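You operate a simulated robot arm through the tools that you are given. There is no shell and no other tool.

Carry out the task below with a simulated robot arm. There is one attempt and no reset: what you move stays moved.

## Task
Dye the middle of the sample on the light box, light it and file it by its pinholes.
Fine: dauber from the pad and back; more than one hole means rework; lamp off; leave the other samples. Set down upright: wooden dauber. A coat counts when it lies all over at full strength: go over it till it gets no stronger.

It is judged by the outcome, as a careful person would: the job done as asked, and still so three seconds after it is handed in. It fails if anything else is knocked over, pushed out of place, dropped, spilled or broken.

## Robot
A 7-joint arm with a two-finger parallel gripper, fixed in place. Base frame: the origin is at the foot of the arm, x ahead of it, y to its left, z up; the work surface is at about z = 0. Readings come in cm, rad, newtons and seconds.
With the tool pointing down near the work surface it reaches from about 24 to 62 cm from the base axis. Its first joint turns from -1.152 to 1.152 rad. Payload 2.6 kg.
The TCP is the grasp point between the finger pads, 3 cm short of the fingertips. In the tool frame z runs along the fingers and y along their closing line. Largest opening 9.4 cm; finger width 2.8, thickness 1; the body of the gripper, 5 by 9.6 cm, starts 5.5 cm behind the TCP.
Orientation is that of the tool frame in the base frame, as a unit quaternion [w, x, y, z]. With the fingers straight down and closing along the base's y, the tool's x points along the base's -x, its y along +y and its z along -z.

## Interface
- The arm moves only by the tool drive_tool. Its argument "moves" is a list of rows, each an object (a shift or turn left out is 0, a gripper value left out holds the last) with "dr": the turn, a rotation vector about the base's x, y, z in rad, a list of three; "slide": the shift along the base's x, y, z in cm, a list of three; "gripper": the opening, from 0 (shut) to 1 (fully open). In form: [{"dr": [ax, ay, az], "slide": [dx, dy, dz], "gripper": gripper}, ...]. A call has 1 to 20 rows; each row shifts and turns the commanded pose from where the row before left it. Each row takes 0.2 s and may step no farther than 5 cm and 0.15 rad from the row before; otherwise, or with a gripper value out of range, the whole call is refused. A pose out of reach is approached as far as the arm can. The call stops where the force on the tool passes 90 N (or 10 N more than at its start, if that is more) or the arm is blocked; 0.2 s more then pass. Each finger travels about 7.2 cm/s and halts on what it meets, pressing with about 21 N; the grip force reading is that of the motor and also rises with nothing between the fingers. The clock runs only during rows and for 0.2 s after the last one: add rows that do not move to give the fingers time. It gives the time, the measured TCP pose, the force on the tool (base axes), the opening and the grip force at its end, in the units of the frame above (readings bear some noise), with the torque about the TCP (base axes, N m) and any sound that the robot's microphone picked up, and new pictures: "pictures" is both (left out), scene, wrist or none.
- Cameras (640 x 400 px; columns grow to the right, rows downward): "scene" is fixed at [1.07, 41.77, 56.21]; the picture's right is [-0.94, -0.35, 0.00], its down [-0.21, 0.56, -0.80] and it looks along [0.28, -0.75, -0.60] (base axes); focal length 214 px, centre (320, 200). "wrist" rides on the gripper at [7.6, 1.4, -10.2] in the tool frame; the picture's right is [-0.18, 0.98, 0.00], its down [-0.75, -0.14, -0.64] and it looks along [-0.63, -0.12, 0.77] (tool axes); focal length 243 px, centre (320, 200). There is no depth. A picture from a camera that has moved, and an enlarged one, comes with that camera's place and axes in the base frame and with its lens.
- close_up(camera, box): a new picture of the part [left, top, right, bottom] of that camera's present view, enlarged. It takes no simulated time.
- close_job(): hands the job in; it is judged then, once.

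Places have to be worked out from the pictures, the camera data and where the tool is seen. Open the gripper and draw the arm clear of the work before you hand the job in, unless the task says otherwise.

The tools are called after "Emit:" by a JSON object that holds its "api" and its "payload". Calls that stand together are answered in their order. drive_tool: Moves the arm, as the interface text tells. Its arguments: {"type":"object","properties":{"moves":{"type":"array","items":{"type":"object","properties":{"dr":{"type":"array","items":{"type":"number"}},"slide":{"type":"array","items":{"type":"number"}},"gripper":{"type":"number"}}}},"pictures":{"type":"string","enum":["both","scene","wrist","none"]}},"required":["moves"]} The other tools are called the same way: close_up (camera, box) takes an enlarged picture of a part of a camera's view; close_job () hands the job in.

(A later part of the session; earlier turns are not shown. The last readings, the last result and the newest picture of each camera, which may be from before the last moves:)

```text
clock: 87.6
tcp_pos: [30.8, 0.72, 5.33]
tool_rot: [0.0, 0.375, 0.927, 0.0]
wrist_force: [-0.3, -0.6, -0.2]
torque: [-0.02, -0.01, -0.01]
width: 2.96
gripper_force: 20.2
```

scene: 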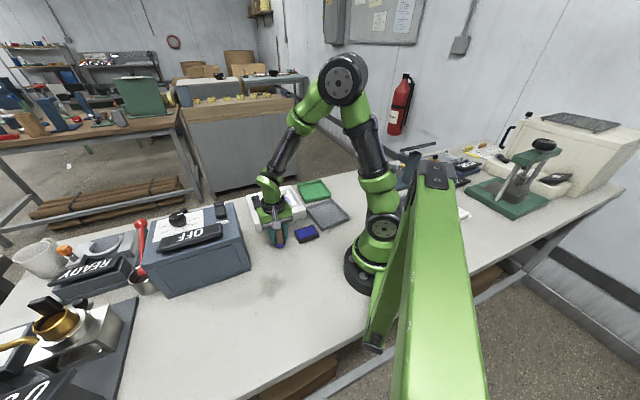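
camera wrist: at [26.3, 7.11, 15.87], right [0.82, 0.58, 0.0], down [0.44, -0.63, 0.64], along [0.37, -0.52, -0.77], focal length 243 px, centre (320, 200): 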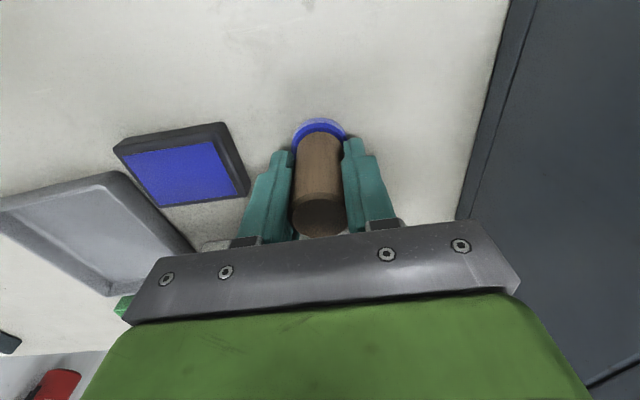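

Emit:
{"api": "drive_tool", "payload": {"moves": [{"slide": [0, 0, -0.15]}, {}], "pictures": "none"}}

Emit:
{"api": "drive_tool", "payload": {"moves": [{"slide": [0, 0, -0.15]}, {}], "pictures": "wrist"}}

```text
clock: 88.2
tcp_pos: [30.61, 0.64, 5.19]
tool_rot: [0.0, 0.375, 0.927, 0.0]
wrist_force: [-0.3, 0.6, -0.7]
torque: [0.01, 0.01, -0.01]
width: 2.98
gripper_force: 20.8
```

```text
clock: 88.8
tcp_pos: [30.6, 0.56, 5.06]
tool_rot: [0.0, 0.374, 0.927, 0.0]
wrist_force: [-0.4, 0.3, -0.1]
torque: [-0.01, -0.01, -0.01]
width: 2.93
gripper_force: 21.2
camera wrist: at [26.21, 7.06, 15.26], right [0.82, 0.58, 0.0], down [0.44, -0.62, 0.64], along [0.37, -0.52, -0.77], focal length 243 px, centre (320, 200)
```

wrist: 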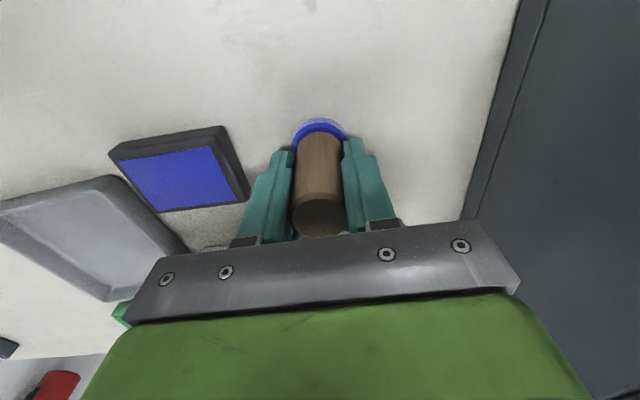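

Still no contact at 5.06; a bit lower.

Emit:
{"api": "drive_tool", "payload": {"moves": [{"slide": [0, 0, -0.12]}, {}], "pictures": "none"}}

Emit:
{"api": "drive_tool", "payload": {"moves": [{"slide": [0, 0, -0.12]}, {}], "pictures": "none"}}

Emit:
{"api": "close_up", "payload": {"camera": "scene", "box": [250, 210, 310, 255]}}

```text
clock: 89.4
tcp_pos: [30.74, 0.71, 5.0]
tool_rot: [0.001, 0.375, 0.927, 0.0]
wrist_force: [-4.0, -1.3, 18.2]
torque: [-0.15, -0.1, -0.03]
width: 2.96
gripper_force: 21.5
```

```text
clock: 90.0
tcp_pos: [30.65, 0.69, 4.71]
tool_rot: [0.0, 0.375, 0.927, 0.0]
wrist_force: [-0.4, 1.0, 18.8]
torque: [-0.01, -0.16, -0.01]
width: 2.94
gripper_force: 21.1
```

```text
8.89 times, centred on (280, 232) of scene
camera zoom: at [1.06, 41.77, 56.21], right [-0.94, -0.35, 0.0], down [-0.21, 0.56, -0.8], along [0.28, -0.75, -0.6], focal length 1906 px, centre (676, -89)
```

zoom: 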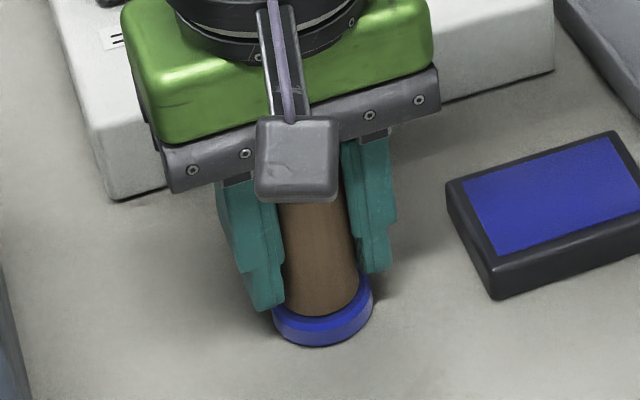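

The dauber stands on the bench (18 N). I ease the pressure slightly, then open the fingers gently and rise straight up.

Emit:
{"api": "drive_tool", "payload": {"moves": [{"slide": [0, 0, 0.1]}, {"gripper": 0.36}, {"gripper": 0.42}, {"gripper": 0.52}, {}], "pictures": "wrist"}}

Emit:
{"api": "drive_tool", "payload": {"moves": [{"slide": [0, 0, 1]}, {"slide": [0, 0, 2]}, {"slide": [0, 0, 4]}, {"slide": [0, 0, 4]}, {"slide": [0, 0, 2]}, {}], "pictures": "both"}}

Emit:
{"api": "close_up", "payload": {"camera": "scene", "box": [250, 200, 330, 255]}}

```text
clock: 91.2
tcp_pos: [30.63, 0.81, 4.93]
tool_rot: [0.0, 0.374, 0.927, 0.0]
wrist_force: [-0.2, -0.4, -1.0]
torque: [0.0, -0.02, 0.01]
width: 4.86
gripper_force: 0.0
camera wrist: at [26.15, 7.08, 15.16], right [0.82, 0.58, 0.0], down [0.44, -0.62, 0.64], along [0.37, -0.52, -0.77], focal length 243 px, centre (320, 200)
```

wrist: 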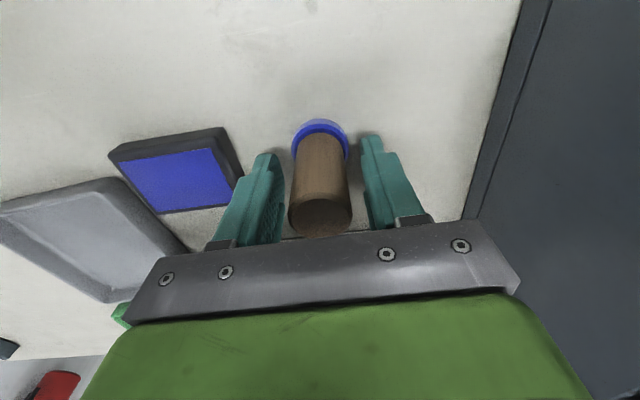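

```text
clock: 92.6
tcp_pos: [30.75, 0.8, 17.72]
tool_rot: [0.0, 0.374, 0.927, -0.001]
wrist_force: [-0.3, -0.3, 0.2]
torque: [0.01, 0.0, 0.01]
width: 4.87
gripper_force: 0.1
camera wrist: at [26.26, 7.17, 27.99], right [0.82, 0.58, 0.0], down [0.44, -0.62, 0.64], along [0.37, -0.52, -0.77], focal length 243 px, centre (320, 200)
```

scene: 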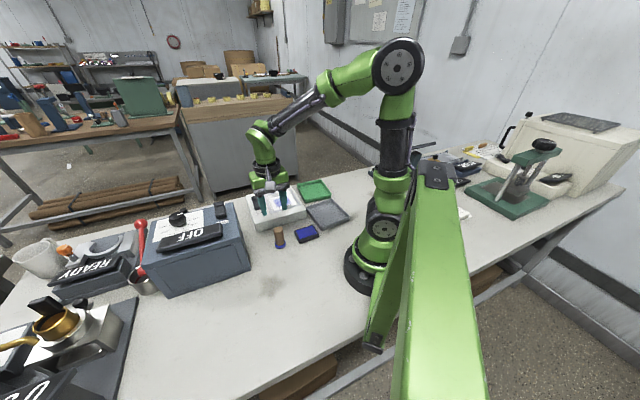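
wrist: 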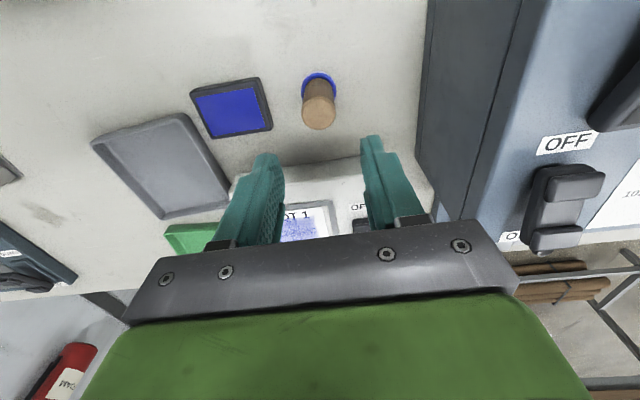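

```text
7.27 times, centred on (290, 228) of scene
camera zoom: at [1.07, 41.77, 56.21], right [-0.94, -0.35, 0.0], down [-0.21, 0.56, -0.8], along [0.28, -0.75, -0.6], focal length 1560 px, centre (538, 0)
```

zoom: 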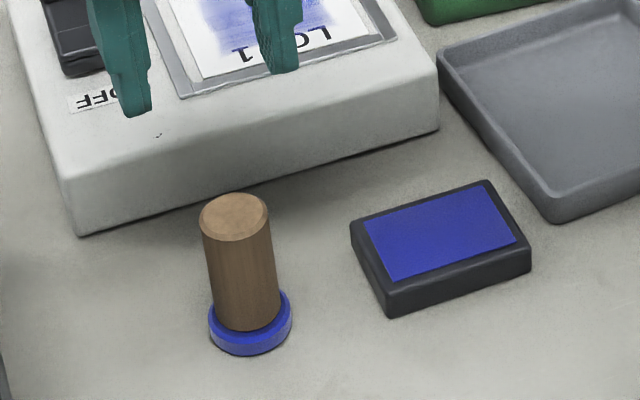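

The dauber stands upright in its old place. Next the lamp: I shut the fingers, turn the tool to about +46° (needed later for the tab as well), and move above the rocker's ON end near (47.5, -11.2).

Emit:
{"api": "drive_tool", "payload": {"moves": [{"slide": [1.5, -1.05, 0], "dr": [0, 0, 0.143], "gripper": 0.3}, {"slide": [1.5, -1.05, 0], "dr": [0, 0, 0.143], "gripper": 0.1}, {"slide": [1.5, -1.05, 0], "dr": [0, 0, 0.143], "gripper": 0.0}, {"slide": [1.5, -1.05, 0], "dr": [0, 0, 0.143]}, {"slide": [1.5, -1.05, 0], "dr": [0, 0, 0.143]}, {"slide": [1.5, -1.05, 0], "dr": [0, 0, 0.143]}, {"slide": [1.5, -1.05, 0], "dr": [0, 0, 0.143]}, {"slide": [1.5, -1.05, 0], "dr": [0, 0, 0.143]}, {"slide": [1.5, -1.05, 0], "dr": [0, 0, 0.143]}, {"slide": [1.5, -1.05, 0], "dr": [0, 0, 0.143]}, {"slide": [1.5, -1.05, 0], "dr": [0, 0, 0.138]}, {}], "pictures": "both"}}

Emit:
{"api": "close_up", "payload": {"camera": "wrist", "box": [200, 0, 440, 200]}}

Emit:
{"api": "close_up", "payload": {"camera": "scene", "box": [235, 160, 335, 230]}}

```text
clock: 95.2
tcp_pos: [47.21, -10.84, 18.01]
tool_rot: [0.0, -0.39, 0.921, 0.0]
wrist_force: [-0.3, 0.1, -0.5]
torque: [0.0, -0.02, -0.02]
width: 0.02
gripper_force: 21.1
camera wrist: at [40.81, -15.27, 28.18], right [-0.58, 0.82, 0.0], down [0.63, 0.44, 0.64], along [0.52, 0.37, -0.77], focal length 243 px, centre (320, 200)
```

scene: 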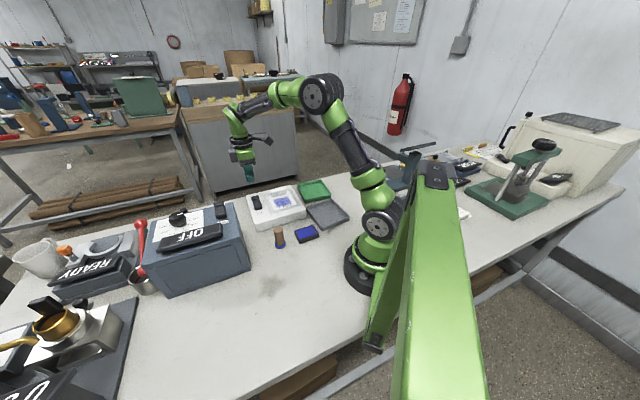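
wrist: 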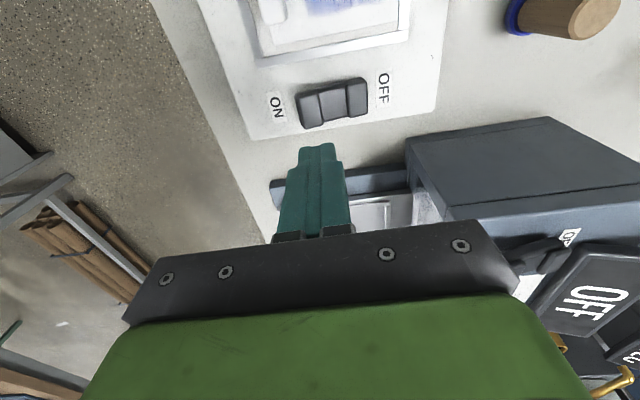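

```text
2.00 times, centred on (320, 100) of wrist
camera zoom: at [40.81, -15.27, 28.18], right [-0.58, 0.82, 0.0], down [0.63, 0.44, 0.64], along [0.52, 0.37, -0.77], focal length 485 px, centre (320, 400)
```

zoom: 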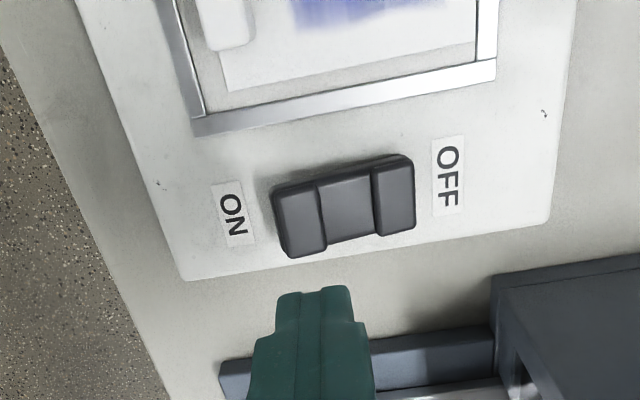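

```text
5.71 times, centred on (285, 195) of scene
camera zoom: at [1.07, 41.77, 56.21], right [-0.94, -0.35, 0.0], down [-0.21, 0.56, -0.8], along [0.28, -0.75, -0.6], focal length 1226 px, centre (520, 229)
```

zoom: 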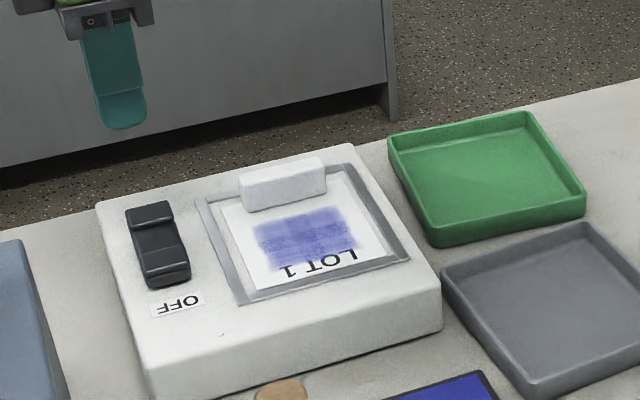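

From this view the ON-end pad computes to about (47.7, -11.35) and the OFF-end to about (44.3, -8.6). I move over the ON end and lower to just above it.

Emit:
{"api": "drive_tool", "payload": {"moves": [{"slide": [0.6, -0.5, -2.5]}, {"slide": [0, 0, -3]}, {"slide": [0, 0, -2]}, {}], "pictures": "both"}}

Emit:
{"api": "close_up", "payload": {"camera": "scene", "box": [230, 165, 290, 215]}}

Emit:
{"api": "close_up", "payload": {"camera": "wrist", "box": [220, 50, 420, 230]}}

```text
clock: 96.2
tcp_pos: [47.69, -11.33, 10.39]
tool_rot: [0.0, -0.389, 0.921, 0.0]
wrist_force: [-0.1, -1.2, 2.0]
torque: [-0.08, 0.03, -0.02]
width: 0.0
gripper_force: 20.8
camera wrist: at [41.28, -15.74, 20.56], right [-0.58, 0.82, 0.0], down [0.63, 0.44, 0.64], along [0.53, 0.37, -0.77], focal length 243 px, centre (320, 200)
```

scene: 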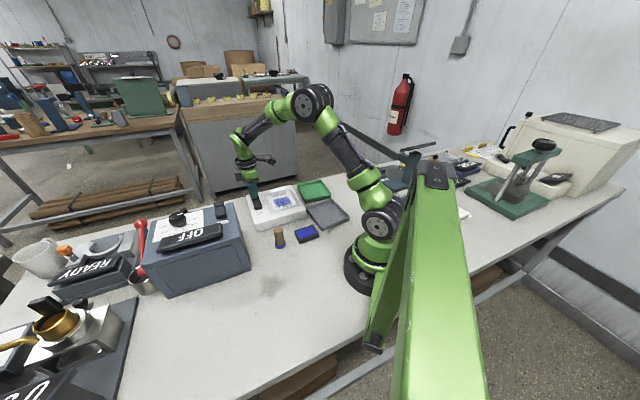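
wrist: 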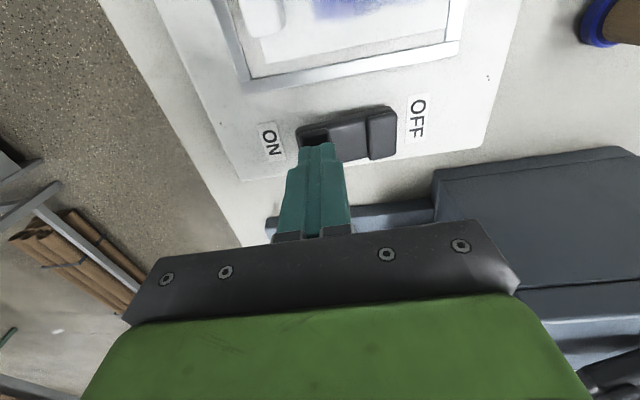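

```text
8.00 times, centred on (260, 190) of scene
camera zoom: at [1.07, 41.77, 56.21], right [-0.94, -0.35, 0.0], down [-0.21, 0.56, -0.8], along [0.28, -0.75, -0.6], focal length 1716 px, centre (800, 280)
```

zoom: 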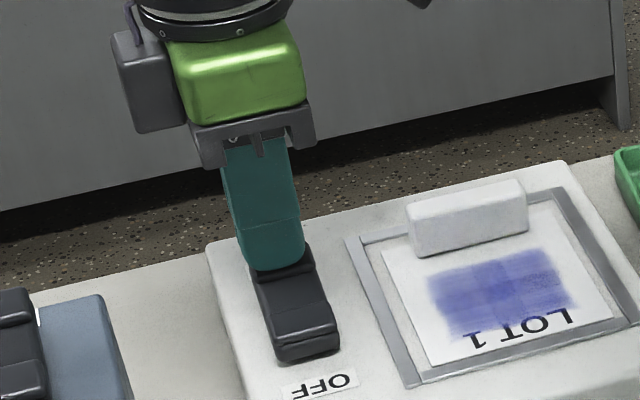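

```text
2.22 times, centred on (320, 140) of wrist
camera zoom: at [41.28, -15.74, 20.56], right [-0.58, 0.82, 0.0], down [0.63, 0.44, 0.64], along [0.53, 0.37, -0.77], focal length 539 px, centre (320, 333)
```

zoom: 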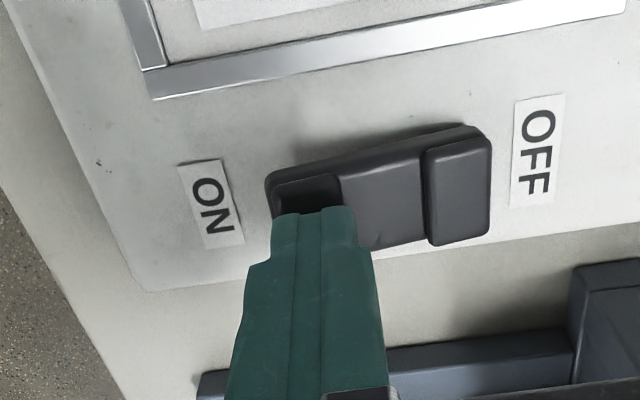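

The fingertips just touch the raised ON end (2 N). I press down in small steps.

Emit:
{"api": "drive_tool", "payload": {"moves": [{"slide": [0, 0, -0.25]}, {}], "pictures": "none"}}

Emit:
{"api": "drive_tool", "payload": {"moves": [{"slide": [0, 0, -0.25]}, {}], "pictures": "wrist"}}

```text
clock: 96.8
tcp_pos: [47.68, -11.37, 10.17]
tool_rot: [0.001, -0.389, 0.921, 0.0]
wrist_force: [0.5, -1.8, 2.1]
torque: [-0.1, -0.04, -0.02]
width: 0.0
gripper_force: 21.2
```

```text
clock: 97.4
tcp_pos: [47.64, -11.34, 9.89]
tool_rot: [-0.001, -0.389, 0.921, 0.0]
wrist_force: [-0.8, 0.0, 0.6]
torque: [0.0, 0.01, 0.02]
width: 0.0
gripper_force: 20.9
camera wrist: at [41.37, -15.72, 20.1], right [-0.58, 0.82, 0.0], down [0.63, 0.44, 0.64], along [0.52, 0.37, -0.77], focal length 243 px, centre (320, 200)
```

wrist: 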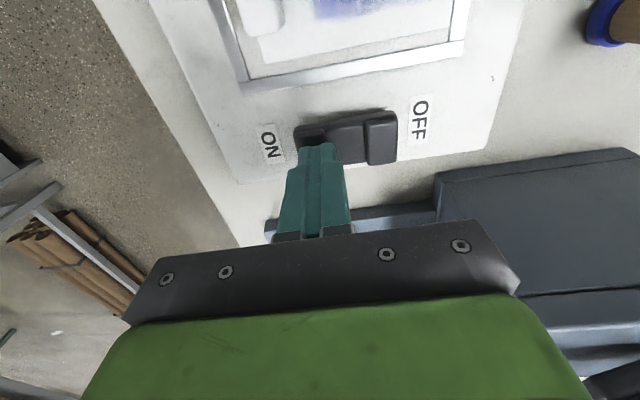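

The force dropped, the rocker may be moving; I press a bit further and watch for the light.

Emit:
{"api": "drive_tool", "payload": {"moves": [{"slide": [0, 0, -0.25]}, {}], "pictures": "both"}}

Emit:
{"api": "close_up", "payload": {"camera": "scene", "box": [230, 165, 330, 230]}}

```text
clock: 98.0
tcp_pos: [47.86, -11.45, 9.8]
tool_rot: [0.001, -0.389, 0.921, -0.002]
wrist_force: [5.3, -3.8, 8.7]
torque: [-0.07, -0.13, 0.0]
width: 0.0
gripper_force: 20.2
camera wrist: at [41.41, -15.8, 19.98], right [-0.58, 0.82, 0.0], down [0.62, 0.44, 0.64], along [0.53, 0.37, -0.77], focal length 243 px, centre (320, 200)
```

scene: 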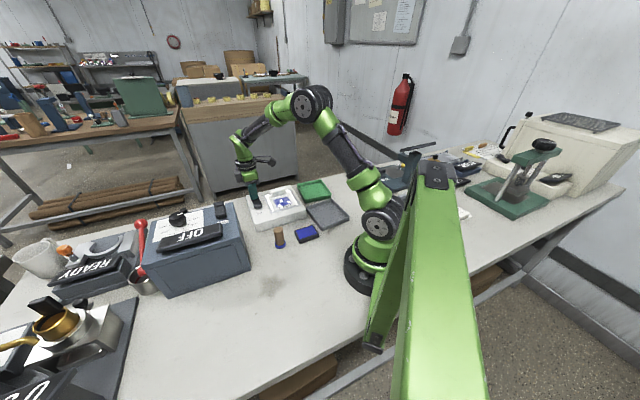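
wrist: 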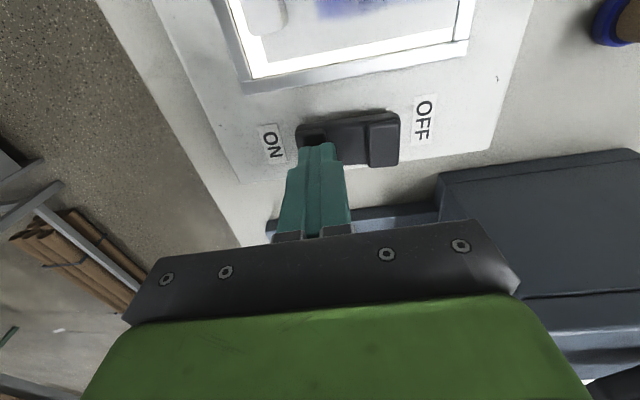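

```text
6.15 times, centred on (280, 198) of scene
camera zoom: at [1.07, 41.77, 56.21], right [-0.94, -0.35, 0.0], down [-0.21, 0.56, -0.8], along [0.28, -0.75, -0.6], focal length 1320 px, centre (566, 215)
```

zoom: 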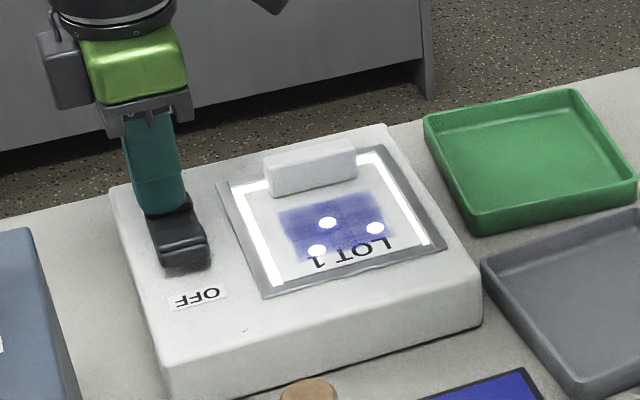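

The lamp is lit and three bright pinholes show. I lift off and confirm with closer pictures from both cameras.

Emit:
{"api": "drive_tool", "payload": {"moves": [{"slide": [0, 0, 2]}, {"slide": [0, 0, 3]}, {"slide": [0.5, 0.5, 1]}, {}], "pictures": "both"}}

Emit:
{"api": "close_up", "payload": {"camera": "scene", "box": [268, 185, 304, 212]}}

Emit:
{"api": "close_up", "payload": {"camera": "wrist", "box": [180, 0, 420, 150]}}

```text
clock: 99.0
tcp_pos: [48.28, -10.74, 15.74]
tool_rot: [0.0, -0.389, 0.921, 0.0]
wrist_force: [0.2, 0.2, -0.4]
torque: [-0.04, 0.0, -0.03]
width: 0.0
gripper_force: 20.7
camera wrist: at [41.95, -15.16, 25.92], right [-0.58, 0.82, 0.0], down [0.63, 0.44, 0.64], along [0.52, 0.37, -0.77], focal length 243 px, centre (320, 200)
```

scene: 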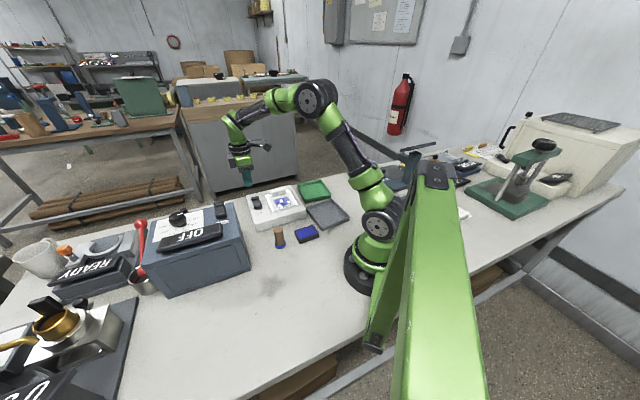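
wrist: 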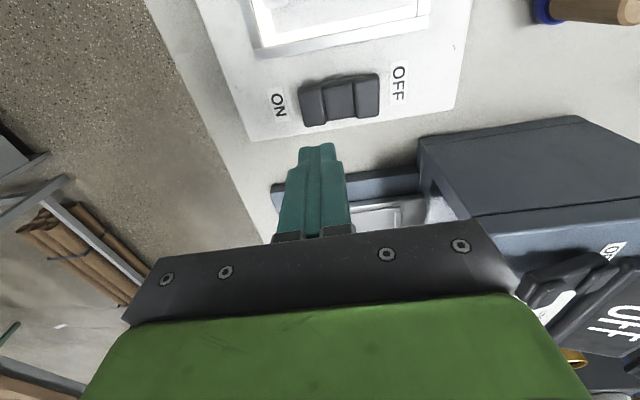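

```text
14.81 times, centred on (286, 198) of scene
camera zoom: at [1.07, 41.77, 56.21], right [-0.94, -0.35, 0.0], down [-0.21, 0.56, -0.8], along [0.28, -0.75, -0.6], focal length 3177 px, centre (824, 222)
```

zoom: 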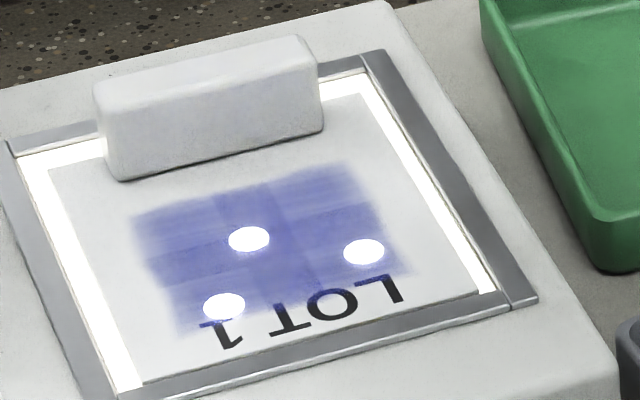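

```text
2.67 times, centred on (300, 75) of wrist
camera zoom: at [41.95, -15.16, 25.92], right [-0.58, 0.82, 0.0], down [0.63, 0.44, 0.64], along [0.52, 0.37, -0.77], focal length 647 px, centre (373, 533)
```

zoom: 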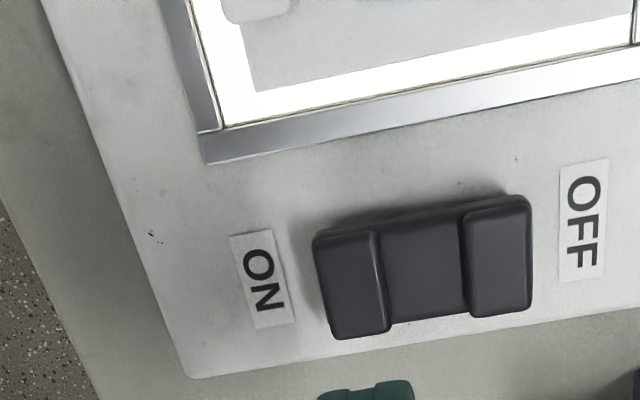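

Three pinholes, clearly more than one: rework. I turn the lamp off now by pressing the raised OFF end near (44.35, -8.85).

Emit:
{"api": "drive_tool", "payload": {"moves": [{"slide": [-1.93, 1.02, 0]}, {"slide": [-1.93, 1.02, -1.5]}, {"slide": [0, 0, -2]}, {"slide": [0, 0, -1.4]}, {}], "pictures": "wrist"}}

Emit:
{"api": "close_up", "payload": {"camera": "wrist", "box": [220, 50, 420, 230]}}

Emit:
{"api": "close_up", "payload": {"camera": "scene", "box": [230, 165, 290, 215]}}

```text
clock: 100.2
tcp_pos: [44.28, -8.8, 11.04]
tool_rot: [0.001, -0.39, 0.921, -0.001]
wrist_force: [-0.9, 1.0, 0.3]
torque: [-0.01, 0.0, -0.01]
width: 0.0
gripper_force: 20.5
camera wrist: at [38.01, -13.19, 21.08], right [-0.58, 0.82, 0.0], down [0.63, 0.44, 0.64], along [0.52, 0.37, -0.77], focal length 243 px, centre (320, 200)
```

wrist: 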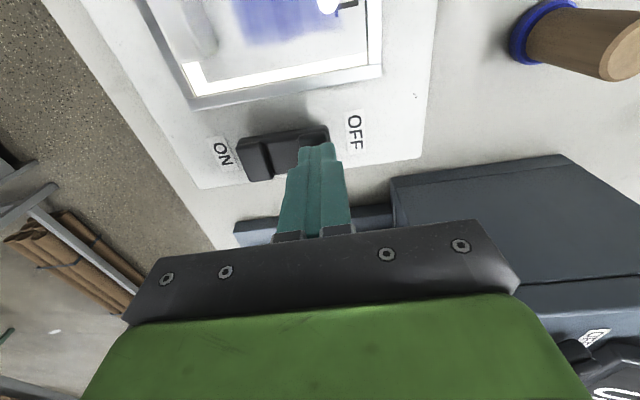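

```text
2.22 times, centred on (320, 140) of wrist
camera zoom: at [38.01, -13.19, 21.08], right [-0.58, 0.82, 0.0], down [0.63, 0.44, 0.64], along [0.52, 0.37, -0.77], focal length 539 px, centre (320, 333)
```

zoom: 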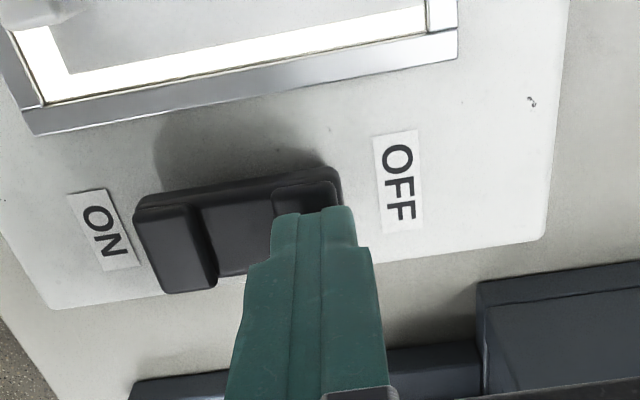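

```text
8.00 times, centred on (260, 190) of scene
camera zoom: at [1.07, 41.77, 56.21], right [-0.94, -0.35, 0.0], down [-0.21, 0.56, -0.8], along [0.28, -0.75, -0.6], focal length 1716 px, centre (800, 280)
```

zoom: 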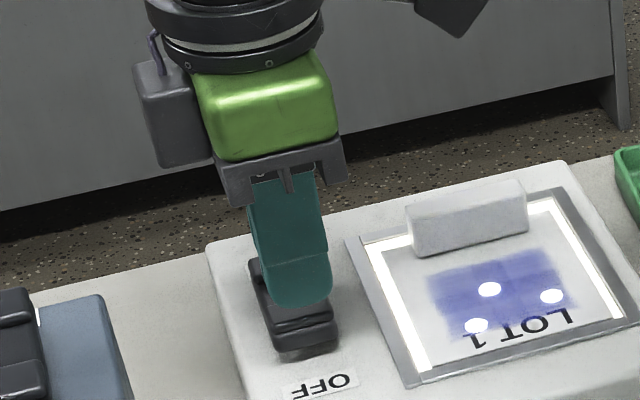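

Aligned over the OFF pad; I shift 0.4 cm further toward its end and press down in small steps.

Emit:
{"api": "drive_tool", "payload": {"moves": [{"slide": [-0.29, 0.28, -0.3]}, {"slide": [0, 0, -0.25]}, {}], "pictures": "none"}}

Emit:
{"api": "drive_tool", "payload": {"moves": [{"slide": [0, 0, -0.25]}, {}], "pictures": "none"}}

Emit:
{"api": "drive_tool", "payload": {"moves": [{"slide": [0, 0, -0.25]}, {}], "pictures": "wrist"}}

```text
clock: 101.0
tcp_pos: [44.12, -8.53, 10.29]
tool_rot: [0.0, -0.389, 0.921, 0.0]
wrist_force: [0.0, 0.3, -0.7]
torque: [0.03, 0.0, 0.02]
width: 0.02
gripper_force: 21.5
```

```text
clock: 101.6
tcp_pos: [44.06, -8.5, 10.03]
tool_rot: [0.0, -0.389, 0.921, 0.0]
wrist_force: [-0.1, -0.1, -0.1]
torque: [-0.02, -0.02, 0.01]
width: 0.0
gripper_force: 21.0
```

```text
clock: 102.2
tcp_pos: [44.06, -8.57, 9.78]
tool_rot: [0.0, -0.389, 0.921, 0.0]
wrist_force: [-0.5, -0.1, 0.2]
torque: [0.01, 0.02, 0.0]
width: 0.0
gripper_force: 20.9
camera wrist: at [37.75, -12.89, 19.99], right [-0.58, 0.82, 0.0], down [0.63, 0.44, 0.64], along [0.52, 0.37, -0.77], focal length 243 px, centre (320, 200)
```

wrist: 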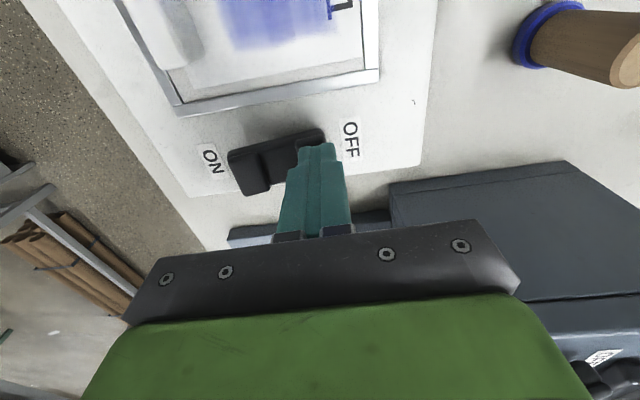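

The light has gone out. I lift and confirm with both cameras.

Emit:
{"api": "drive_tool", "payload": {"moves": [{"slide": [0, 0, -0.15]}, {}, {"slide": [0, 0, 2]}, {"slide": [0, 0, 4]}, {}], "pictures": "both"}}

Emit:
{"api": "close_up", "payload": {"camera": "scene", "box": [235, 165, 325, 230]}}

Emit:
{"api": "close_up", "payload": {"camera": "wrist", "box": [180, 0, 420, 170]}}

```text
clock: 103.4
tcp_pos: [44.22, -8.59, 15.67]
tool_rot: [0.001, -0.389, 0.921, 0.0]
wrist_force: [-0.9, 0.2, 0.2]
torque: [0.01, 0.01, 0.04]
width: 0.02
gripper_force: 21.4
camera wrist: at [37.87, -12.93, 25.77], right [-0.58, 0.82, 0.0], down [0.63, 0.44, 0.64], along [0.52, 0.37, -0.77], focal length 243 px, centre (320, 200)
```

scene: 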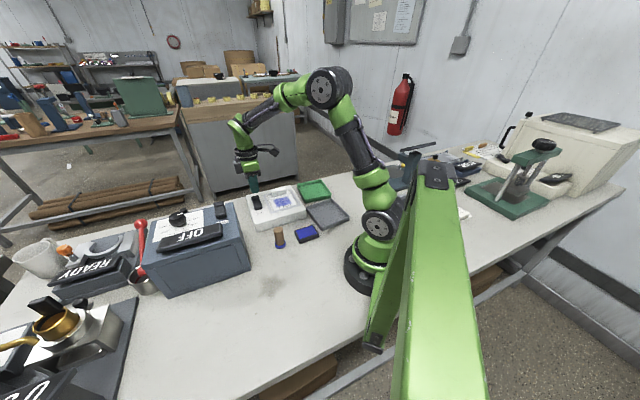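
wrist: 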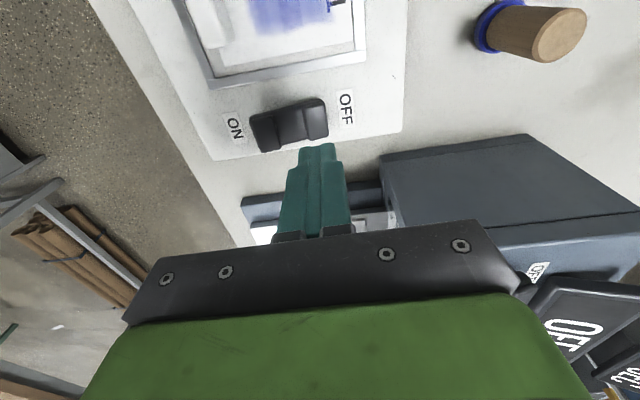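

```text
6.15 times, centred on (280, 198) of scene
camera zoom: at [1.07, 41.77, 56.21], right [-0.94, -0.35, 0.0], down [-0.21, 0.56, -0.8], along [0.28, -0.75, -0.6], focal length 1320 px, centre (566, 215)
```

zoom: 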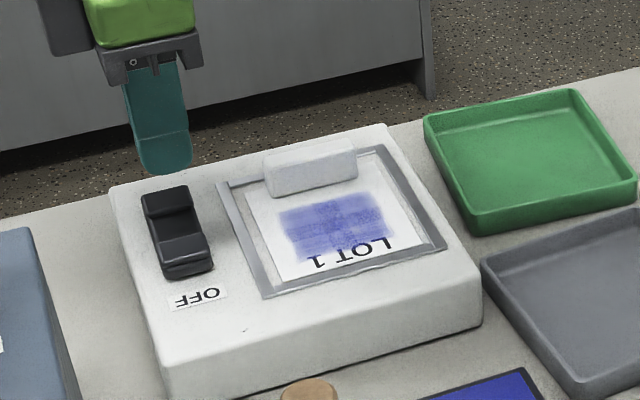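

```text
2.35 times, centred on (300, 85) of wrist
camera zoom: at [37.87, -12.93, 25.77], right [-0.58, 0.82, 0.0], down [0.63, 0.44, 0.64], along [0.52, 0.37, -0.77], focal length 571 px, centre (367, 471)
```

zoom: 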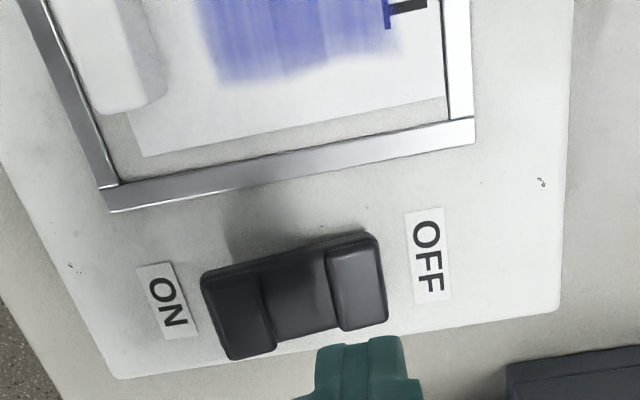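

Lamp is off. Now I move above the sample's tab with fingers opened 3.8 cm to align for gripping it across its thickness.

Emit:
{"api": "drive_tool", "payload": {"moves": [{"slide": [-0.82, -3.58, 0.5], "gripper": 0.4}, {"slide": [-0.82, -3.58, 0.5]}, {"slide": [-0.82, -3.58, 0.5]}, {}], "pictures": "both"}}

Emit:
{"api": "close_up", "payload": {"camera": "wrist", "box": [200, 20, 440, 230]}}

Emit:
{"api": "close_up", "payload": {"camera": "scene", "box": [245, 150, 325, 215]}}

```text
clock: 104.4
tcp_pos: [41.58, -19.33, 17.05]
tool_rot: [-0.001, -0.389, 0.921, -0.001]
wrist_force: [-0.4, -0.1, -0.6]
torque: [0.02, 0.04, 0.0]
width: 3.77
gripper_force: 0.1
camera wrist: at [35.27, -23.67, 27.23], right [-0.58, 0.82, 0.0], down [0.63, 0.44, 0.64], along [0.52, 0.37, -0.77], focal length 243 px, centre (320, 200)
```

scene: 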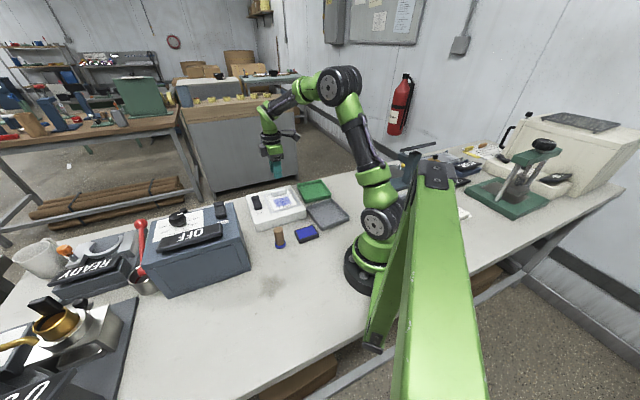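
wrist: 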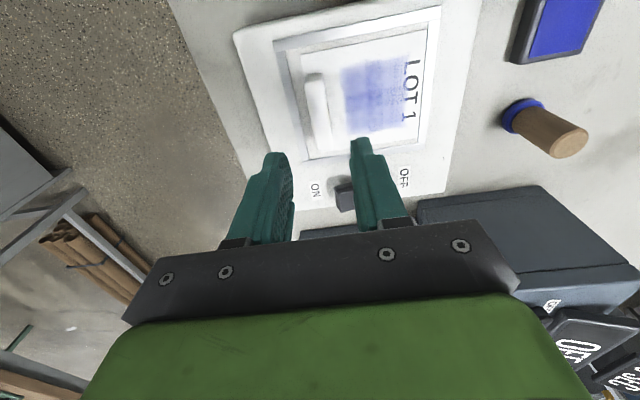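

```text
1.90 times, centred on (320, 125) of wrist
camera zoom: at [35.27, -23.67, 27.23], right [-0.58, 0.82, 0.0], down [0.63, 0.44, 0.64], along [0.52, 0.37, -0.77], focal length 462 px, centre (320, 343)
```

zoom: 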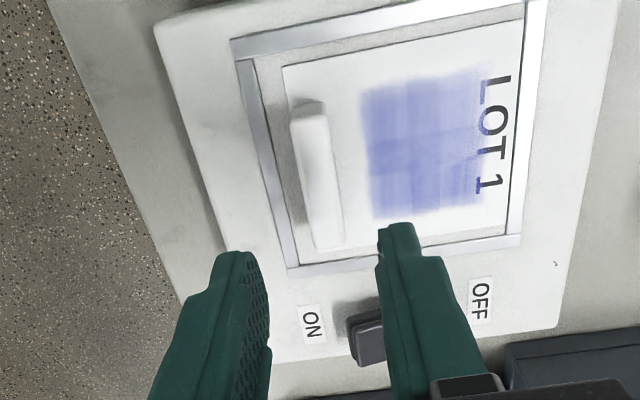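

```text
6.15 times, centred on (285, 182) of scene
camera zoom: at [1.07, 41.77, 56.21], right [-0.94, -0.35, 0.0], down [-0.21, 0.56, -0.8], along [0.28, -0.75, -0.6], focal length 1320 px, centre (535, 308)
```

zoom: 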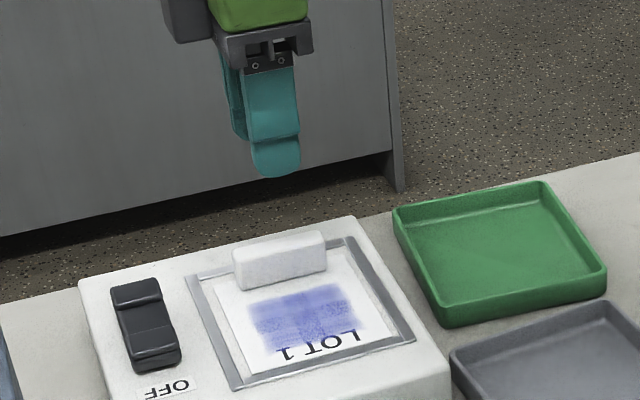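

Emit:
{"api": "close_up", "payload": {"camera": "wrist", "box": [270, 50, 370, 160]}}

```text
3.64 times, centred on (320, 105) of wrist
camera zoom: at [35.27, -23.67, 27.23], right [-0.58, 0.82, 0.0], down [0.63, 0.44, 0.64], along [0.52, 0.37, -0.77], focal length 882 px, centre (320, 546)
```

zoom: 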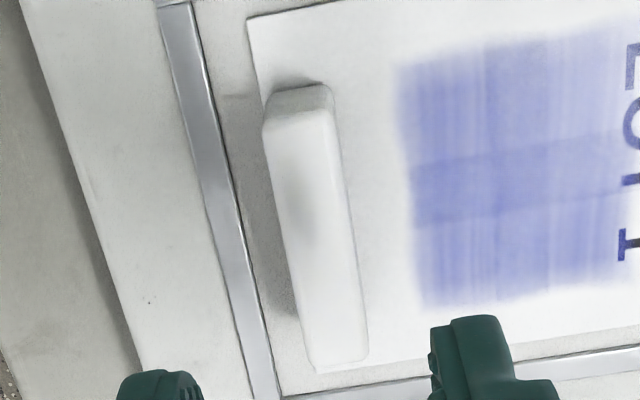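

The tool axis projects onto the tab's top centre almost exactly. I descend to just above the tab and check again.

Emit:
{"api": "drive_tool", "payload": {"moves": [{"slide": [0, 0, -3], "gripper": 0.35}, {"slide": [0, 0, -2.6]}, {}], "pictures": "both"}}

Emit:
{"api": "close_up", "payload": {"camera": "wrist", "box": [220, 60, 420, 240]}}

Emit:
{"api": "close_up", "payload": {"camera": "scene", "box": [255, 160, 315, 210]}}

```text
clock: 105.2
tcp_pos: [41.57, -19.35, 11.62]
tool_rot: [-0.001, -0.389, 0.921, 0.0]
wrist_force: [0.4, 0.9, 0.3]
torque: [0.03, 0.01, -0.02]
width: 3.3
gripper_force: 0.0
camera wrist: at [35.26, -23.67, 21.7], right [-0.58, 0.82, 0.0], down [0.63, 0.44, 0.64], along [0.52, 0.37, -0.77], focal length 243 px, centre (320, 200)
```

scene: 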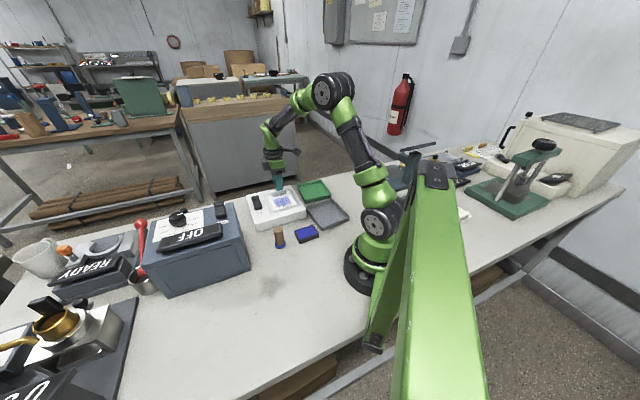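
wrist: 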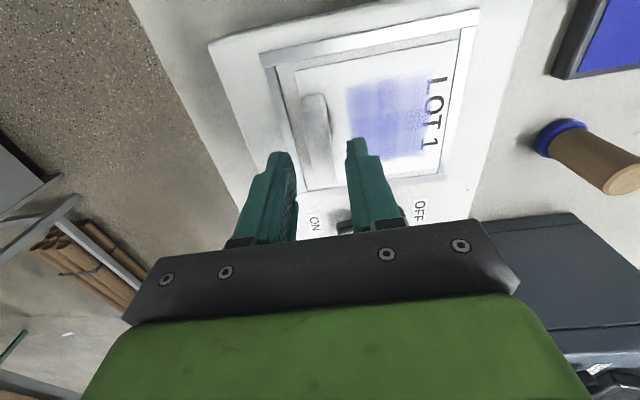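

```text
2.22 times, centred on (320, 150) of wrist
camera zoom: at [35.26, -23.67, 21.7], right [-0.58, 0.82, 0.0], down [0.63, 0.44, 0.64], along [0.52, 0.37, -0.77], focal length 539 px, centre (320, 311)
```

zoom: 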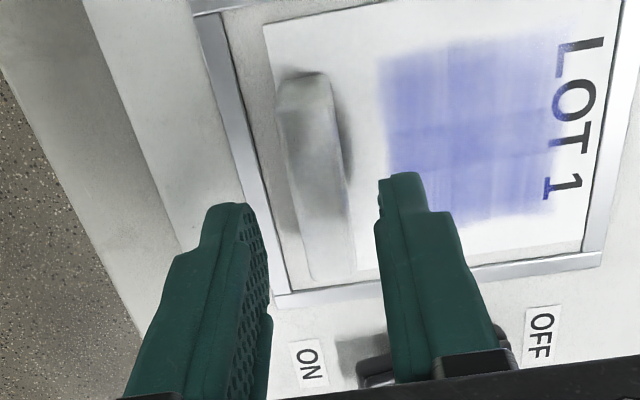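

```text
8.00 times, centred on (285, 185) of scene
camera zoom: at [1.07, 41.77, 56.21], right [-0.94, -0.35, 0.0], down [-0.21, 0.56, -0.8], along [0.28, -0.75, -0.6], focal length 1716 px, centre (600, 320)
```

zoom: 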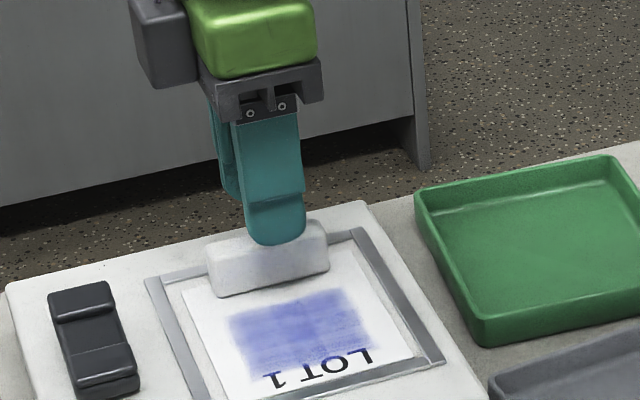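

Fingers straddle the tab. I descend in steps to TCP z about 8.2 (tips just above the sample plate).

Emit:
{"api": "drive_tool", "payload": {"moves": [{"slide": [0, 0, -1.3]}, {"slide": [0, 0, -1.2]}, {"slide": [0, 0, -0.5]}, {}], "pictures": "both"}}

Emit:
{"api": "close_up", "payload": {"camera": "wrist", "box": [220, 60, 420, 240]}}

Emit:
{"api": "close_up", "payload": {"camera": "scene", "box": [255, 160, 315, 210]}}

```text
clock: 106.2
tcp_pos: [41.49, -19.31, 8.48]
tool_rot: [0.0, -0.389, 0.921, 0.0]
wrist_force: [-0.2, -0.1, -0.5]
torque: [0.02, -0.01, 0.03]
width: 3.28
gripper_force: 0.0
camera wrist: at [35.2, -23.63, 18.69], right [-0.58, 0.82, 0.0], down [0.63, 0.44, 0.64], along [0.52, 0.37, -0.77], focal length 243 px, centre (320, 200)
```

scene: 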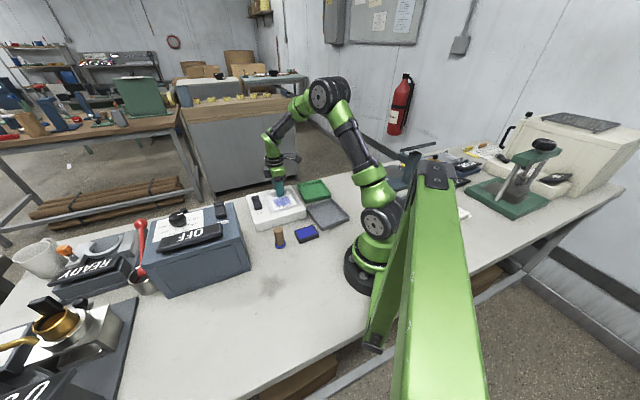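
wrist: 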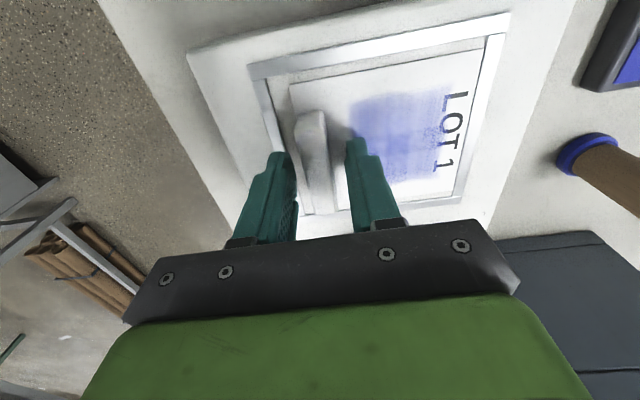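

```text
2.22 times, centred on (320, 150) of wrist
camera zoom: at [35.2, -23.63, 18.69], right [-0.58, 0.82, 0.0], down [0.63, 0.44, 0.64], along [0.52, 0.37, -0.77], focal length 539 px, centre (320, 311)
```

zoom: 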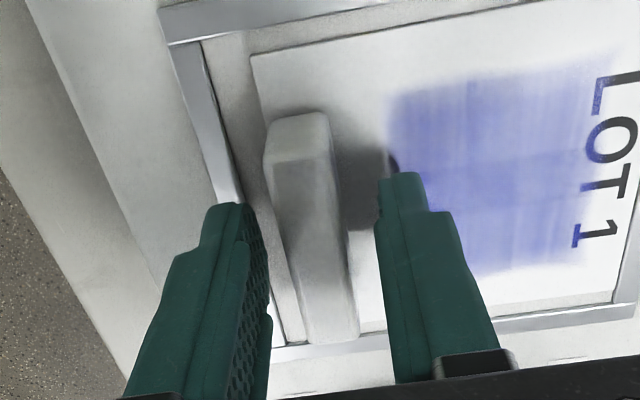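

```text
8.00 times, centred on (285, 185) of scene
camera zoom: at [1.07, 41.77, 56.21], right [-0.94, -0.35, 0.0], down [-0.21, 0.56, -0.8], along [0.28, -0.75, -0.6], focal length 1716 px, centre (600, 320)
```

zoom: 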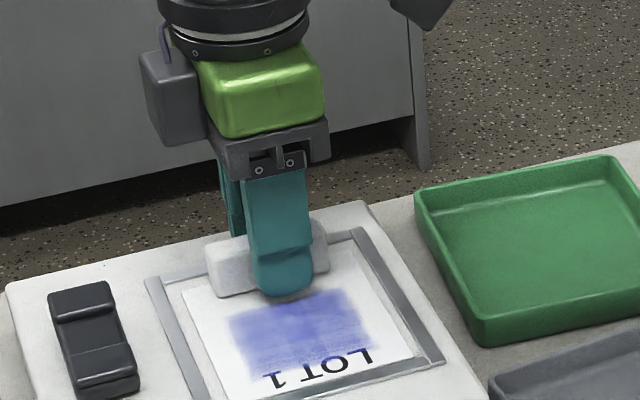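

Both fingers are down beside the tab without touching anything. I close on the tab.

Emit:
{"api": "drive_tool", "payload": {"moves": [{"gripper": 0.2}, {"gripper": 0.05}, {"gripper": 0.0}, {}, {}], "pictures": "wrist"}}

Emit:
{"api": "close_up", "payload": {"camera": "wrist", "box": [220, 60, 420, 240]}}

```text
clock: 107.4
tcp_pos: [41.52, -19.17, 8.51]
tool_rot: [0.0, -0.389, 0.921, -0.001]
wrist_force: [3.6, -3.4, -0.6]
torque: [-0.09, -0.09, -0.21]
width: 1.49
gripper_force: 21.2
camera wrist: at [35.21, -23.66, 18.73], right [-0.58, 0.82, 0.0], down [0.63, 0.44, 0.64], along [0.53, 0.37, -0.77], focal length 243 px, centre (320, 200)
```

wrist: 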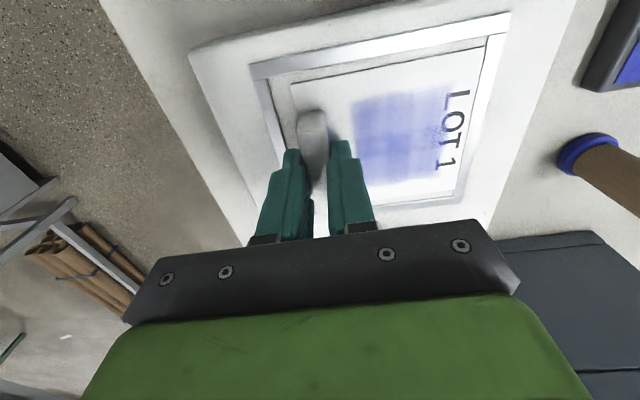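

```text
2.22 times, centred on (320, 150) of wrist
camera zoom: at [35.21, -23.66, 18.73], right [-0.58, 0.82, 0.0], down [0.63, 0.44, 0.64], along [0.53, 0.37, -0.77], focal length 539 px, centre (320, 311)
```

zoom: 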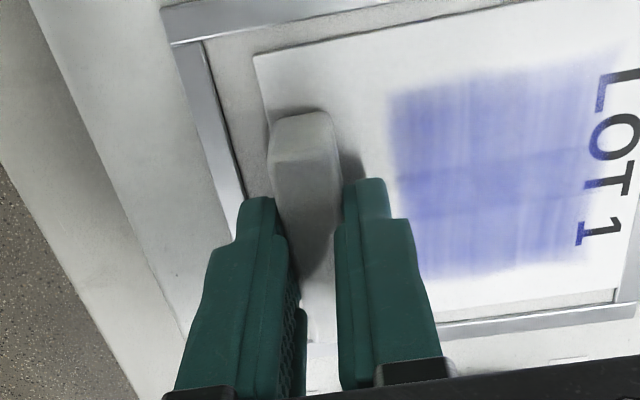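

Gripped at 1.49 cm. I lift slowly and check that the sample comes up level.

Emit:
{"api": "drive_tool", "payload": {"moves": [{"slide": [0, 0, 0.4]}, {"slide": [0, 0, 0.6]}, {}], "pictures": "both"}}

Emit:
{"api": "close_up", "payload": {"camera": "scene", "box": [255, 160, 315, 210]}}

```text
clock: 108.2
tcp_pos: [41.59, -19.3, 9.47]
tool_rot: [0.0, -0.389, 0.921, -0.001]
wrist_force: [0.3, -0.1, -0.9]
torque: [0.01, -0.01, -0.01]
width: 1.5
gripper_force: 20.7
camera wrist: at [35.26, -23.65, 19.69], right [-0.58, 0.82, 0.0], down [0.63, 0.44, 0.64], along [0.52, 0.37, -0.77], focal length 243 px, centre (320, 200)
```

scene: 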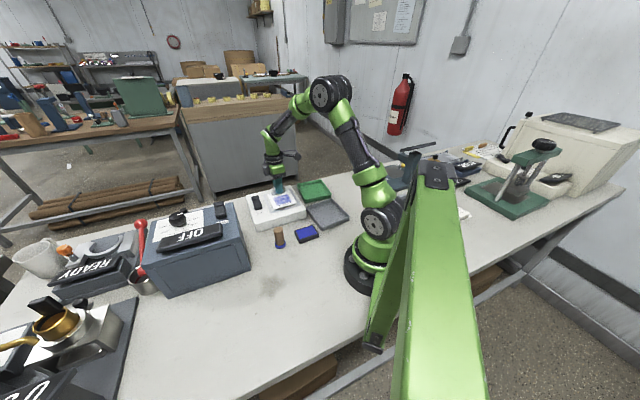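
wrist: 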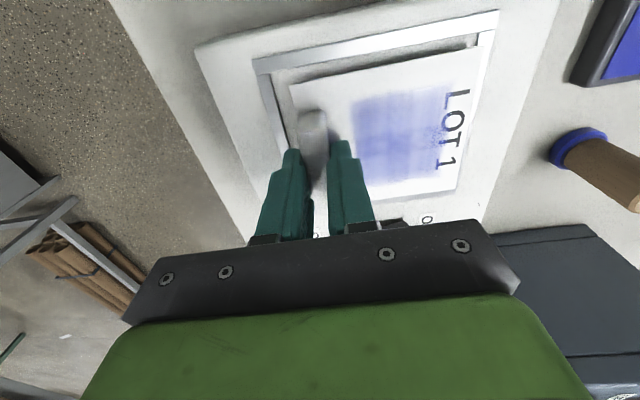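

```text
8.00 times, centred on (285, 185) of scene
camera zoom: at [1.07, 41.77, 56.21], right [-0.94, -0.35, 0.0], down [-0.21, 0.56, -0.8], along [0.28, -0.75, -0.6], focal length 1716 px, centre (600, 320)
```

zoom: 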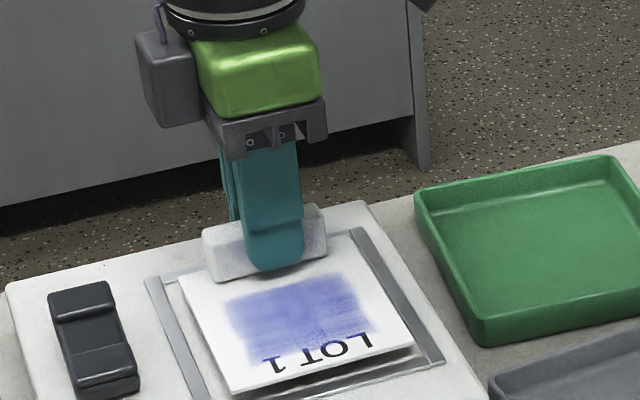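

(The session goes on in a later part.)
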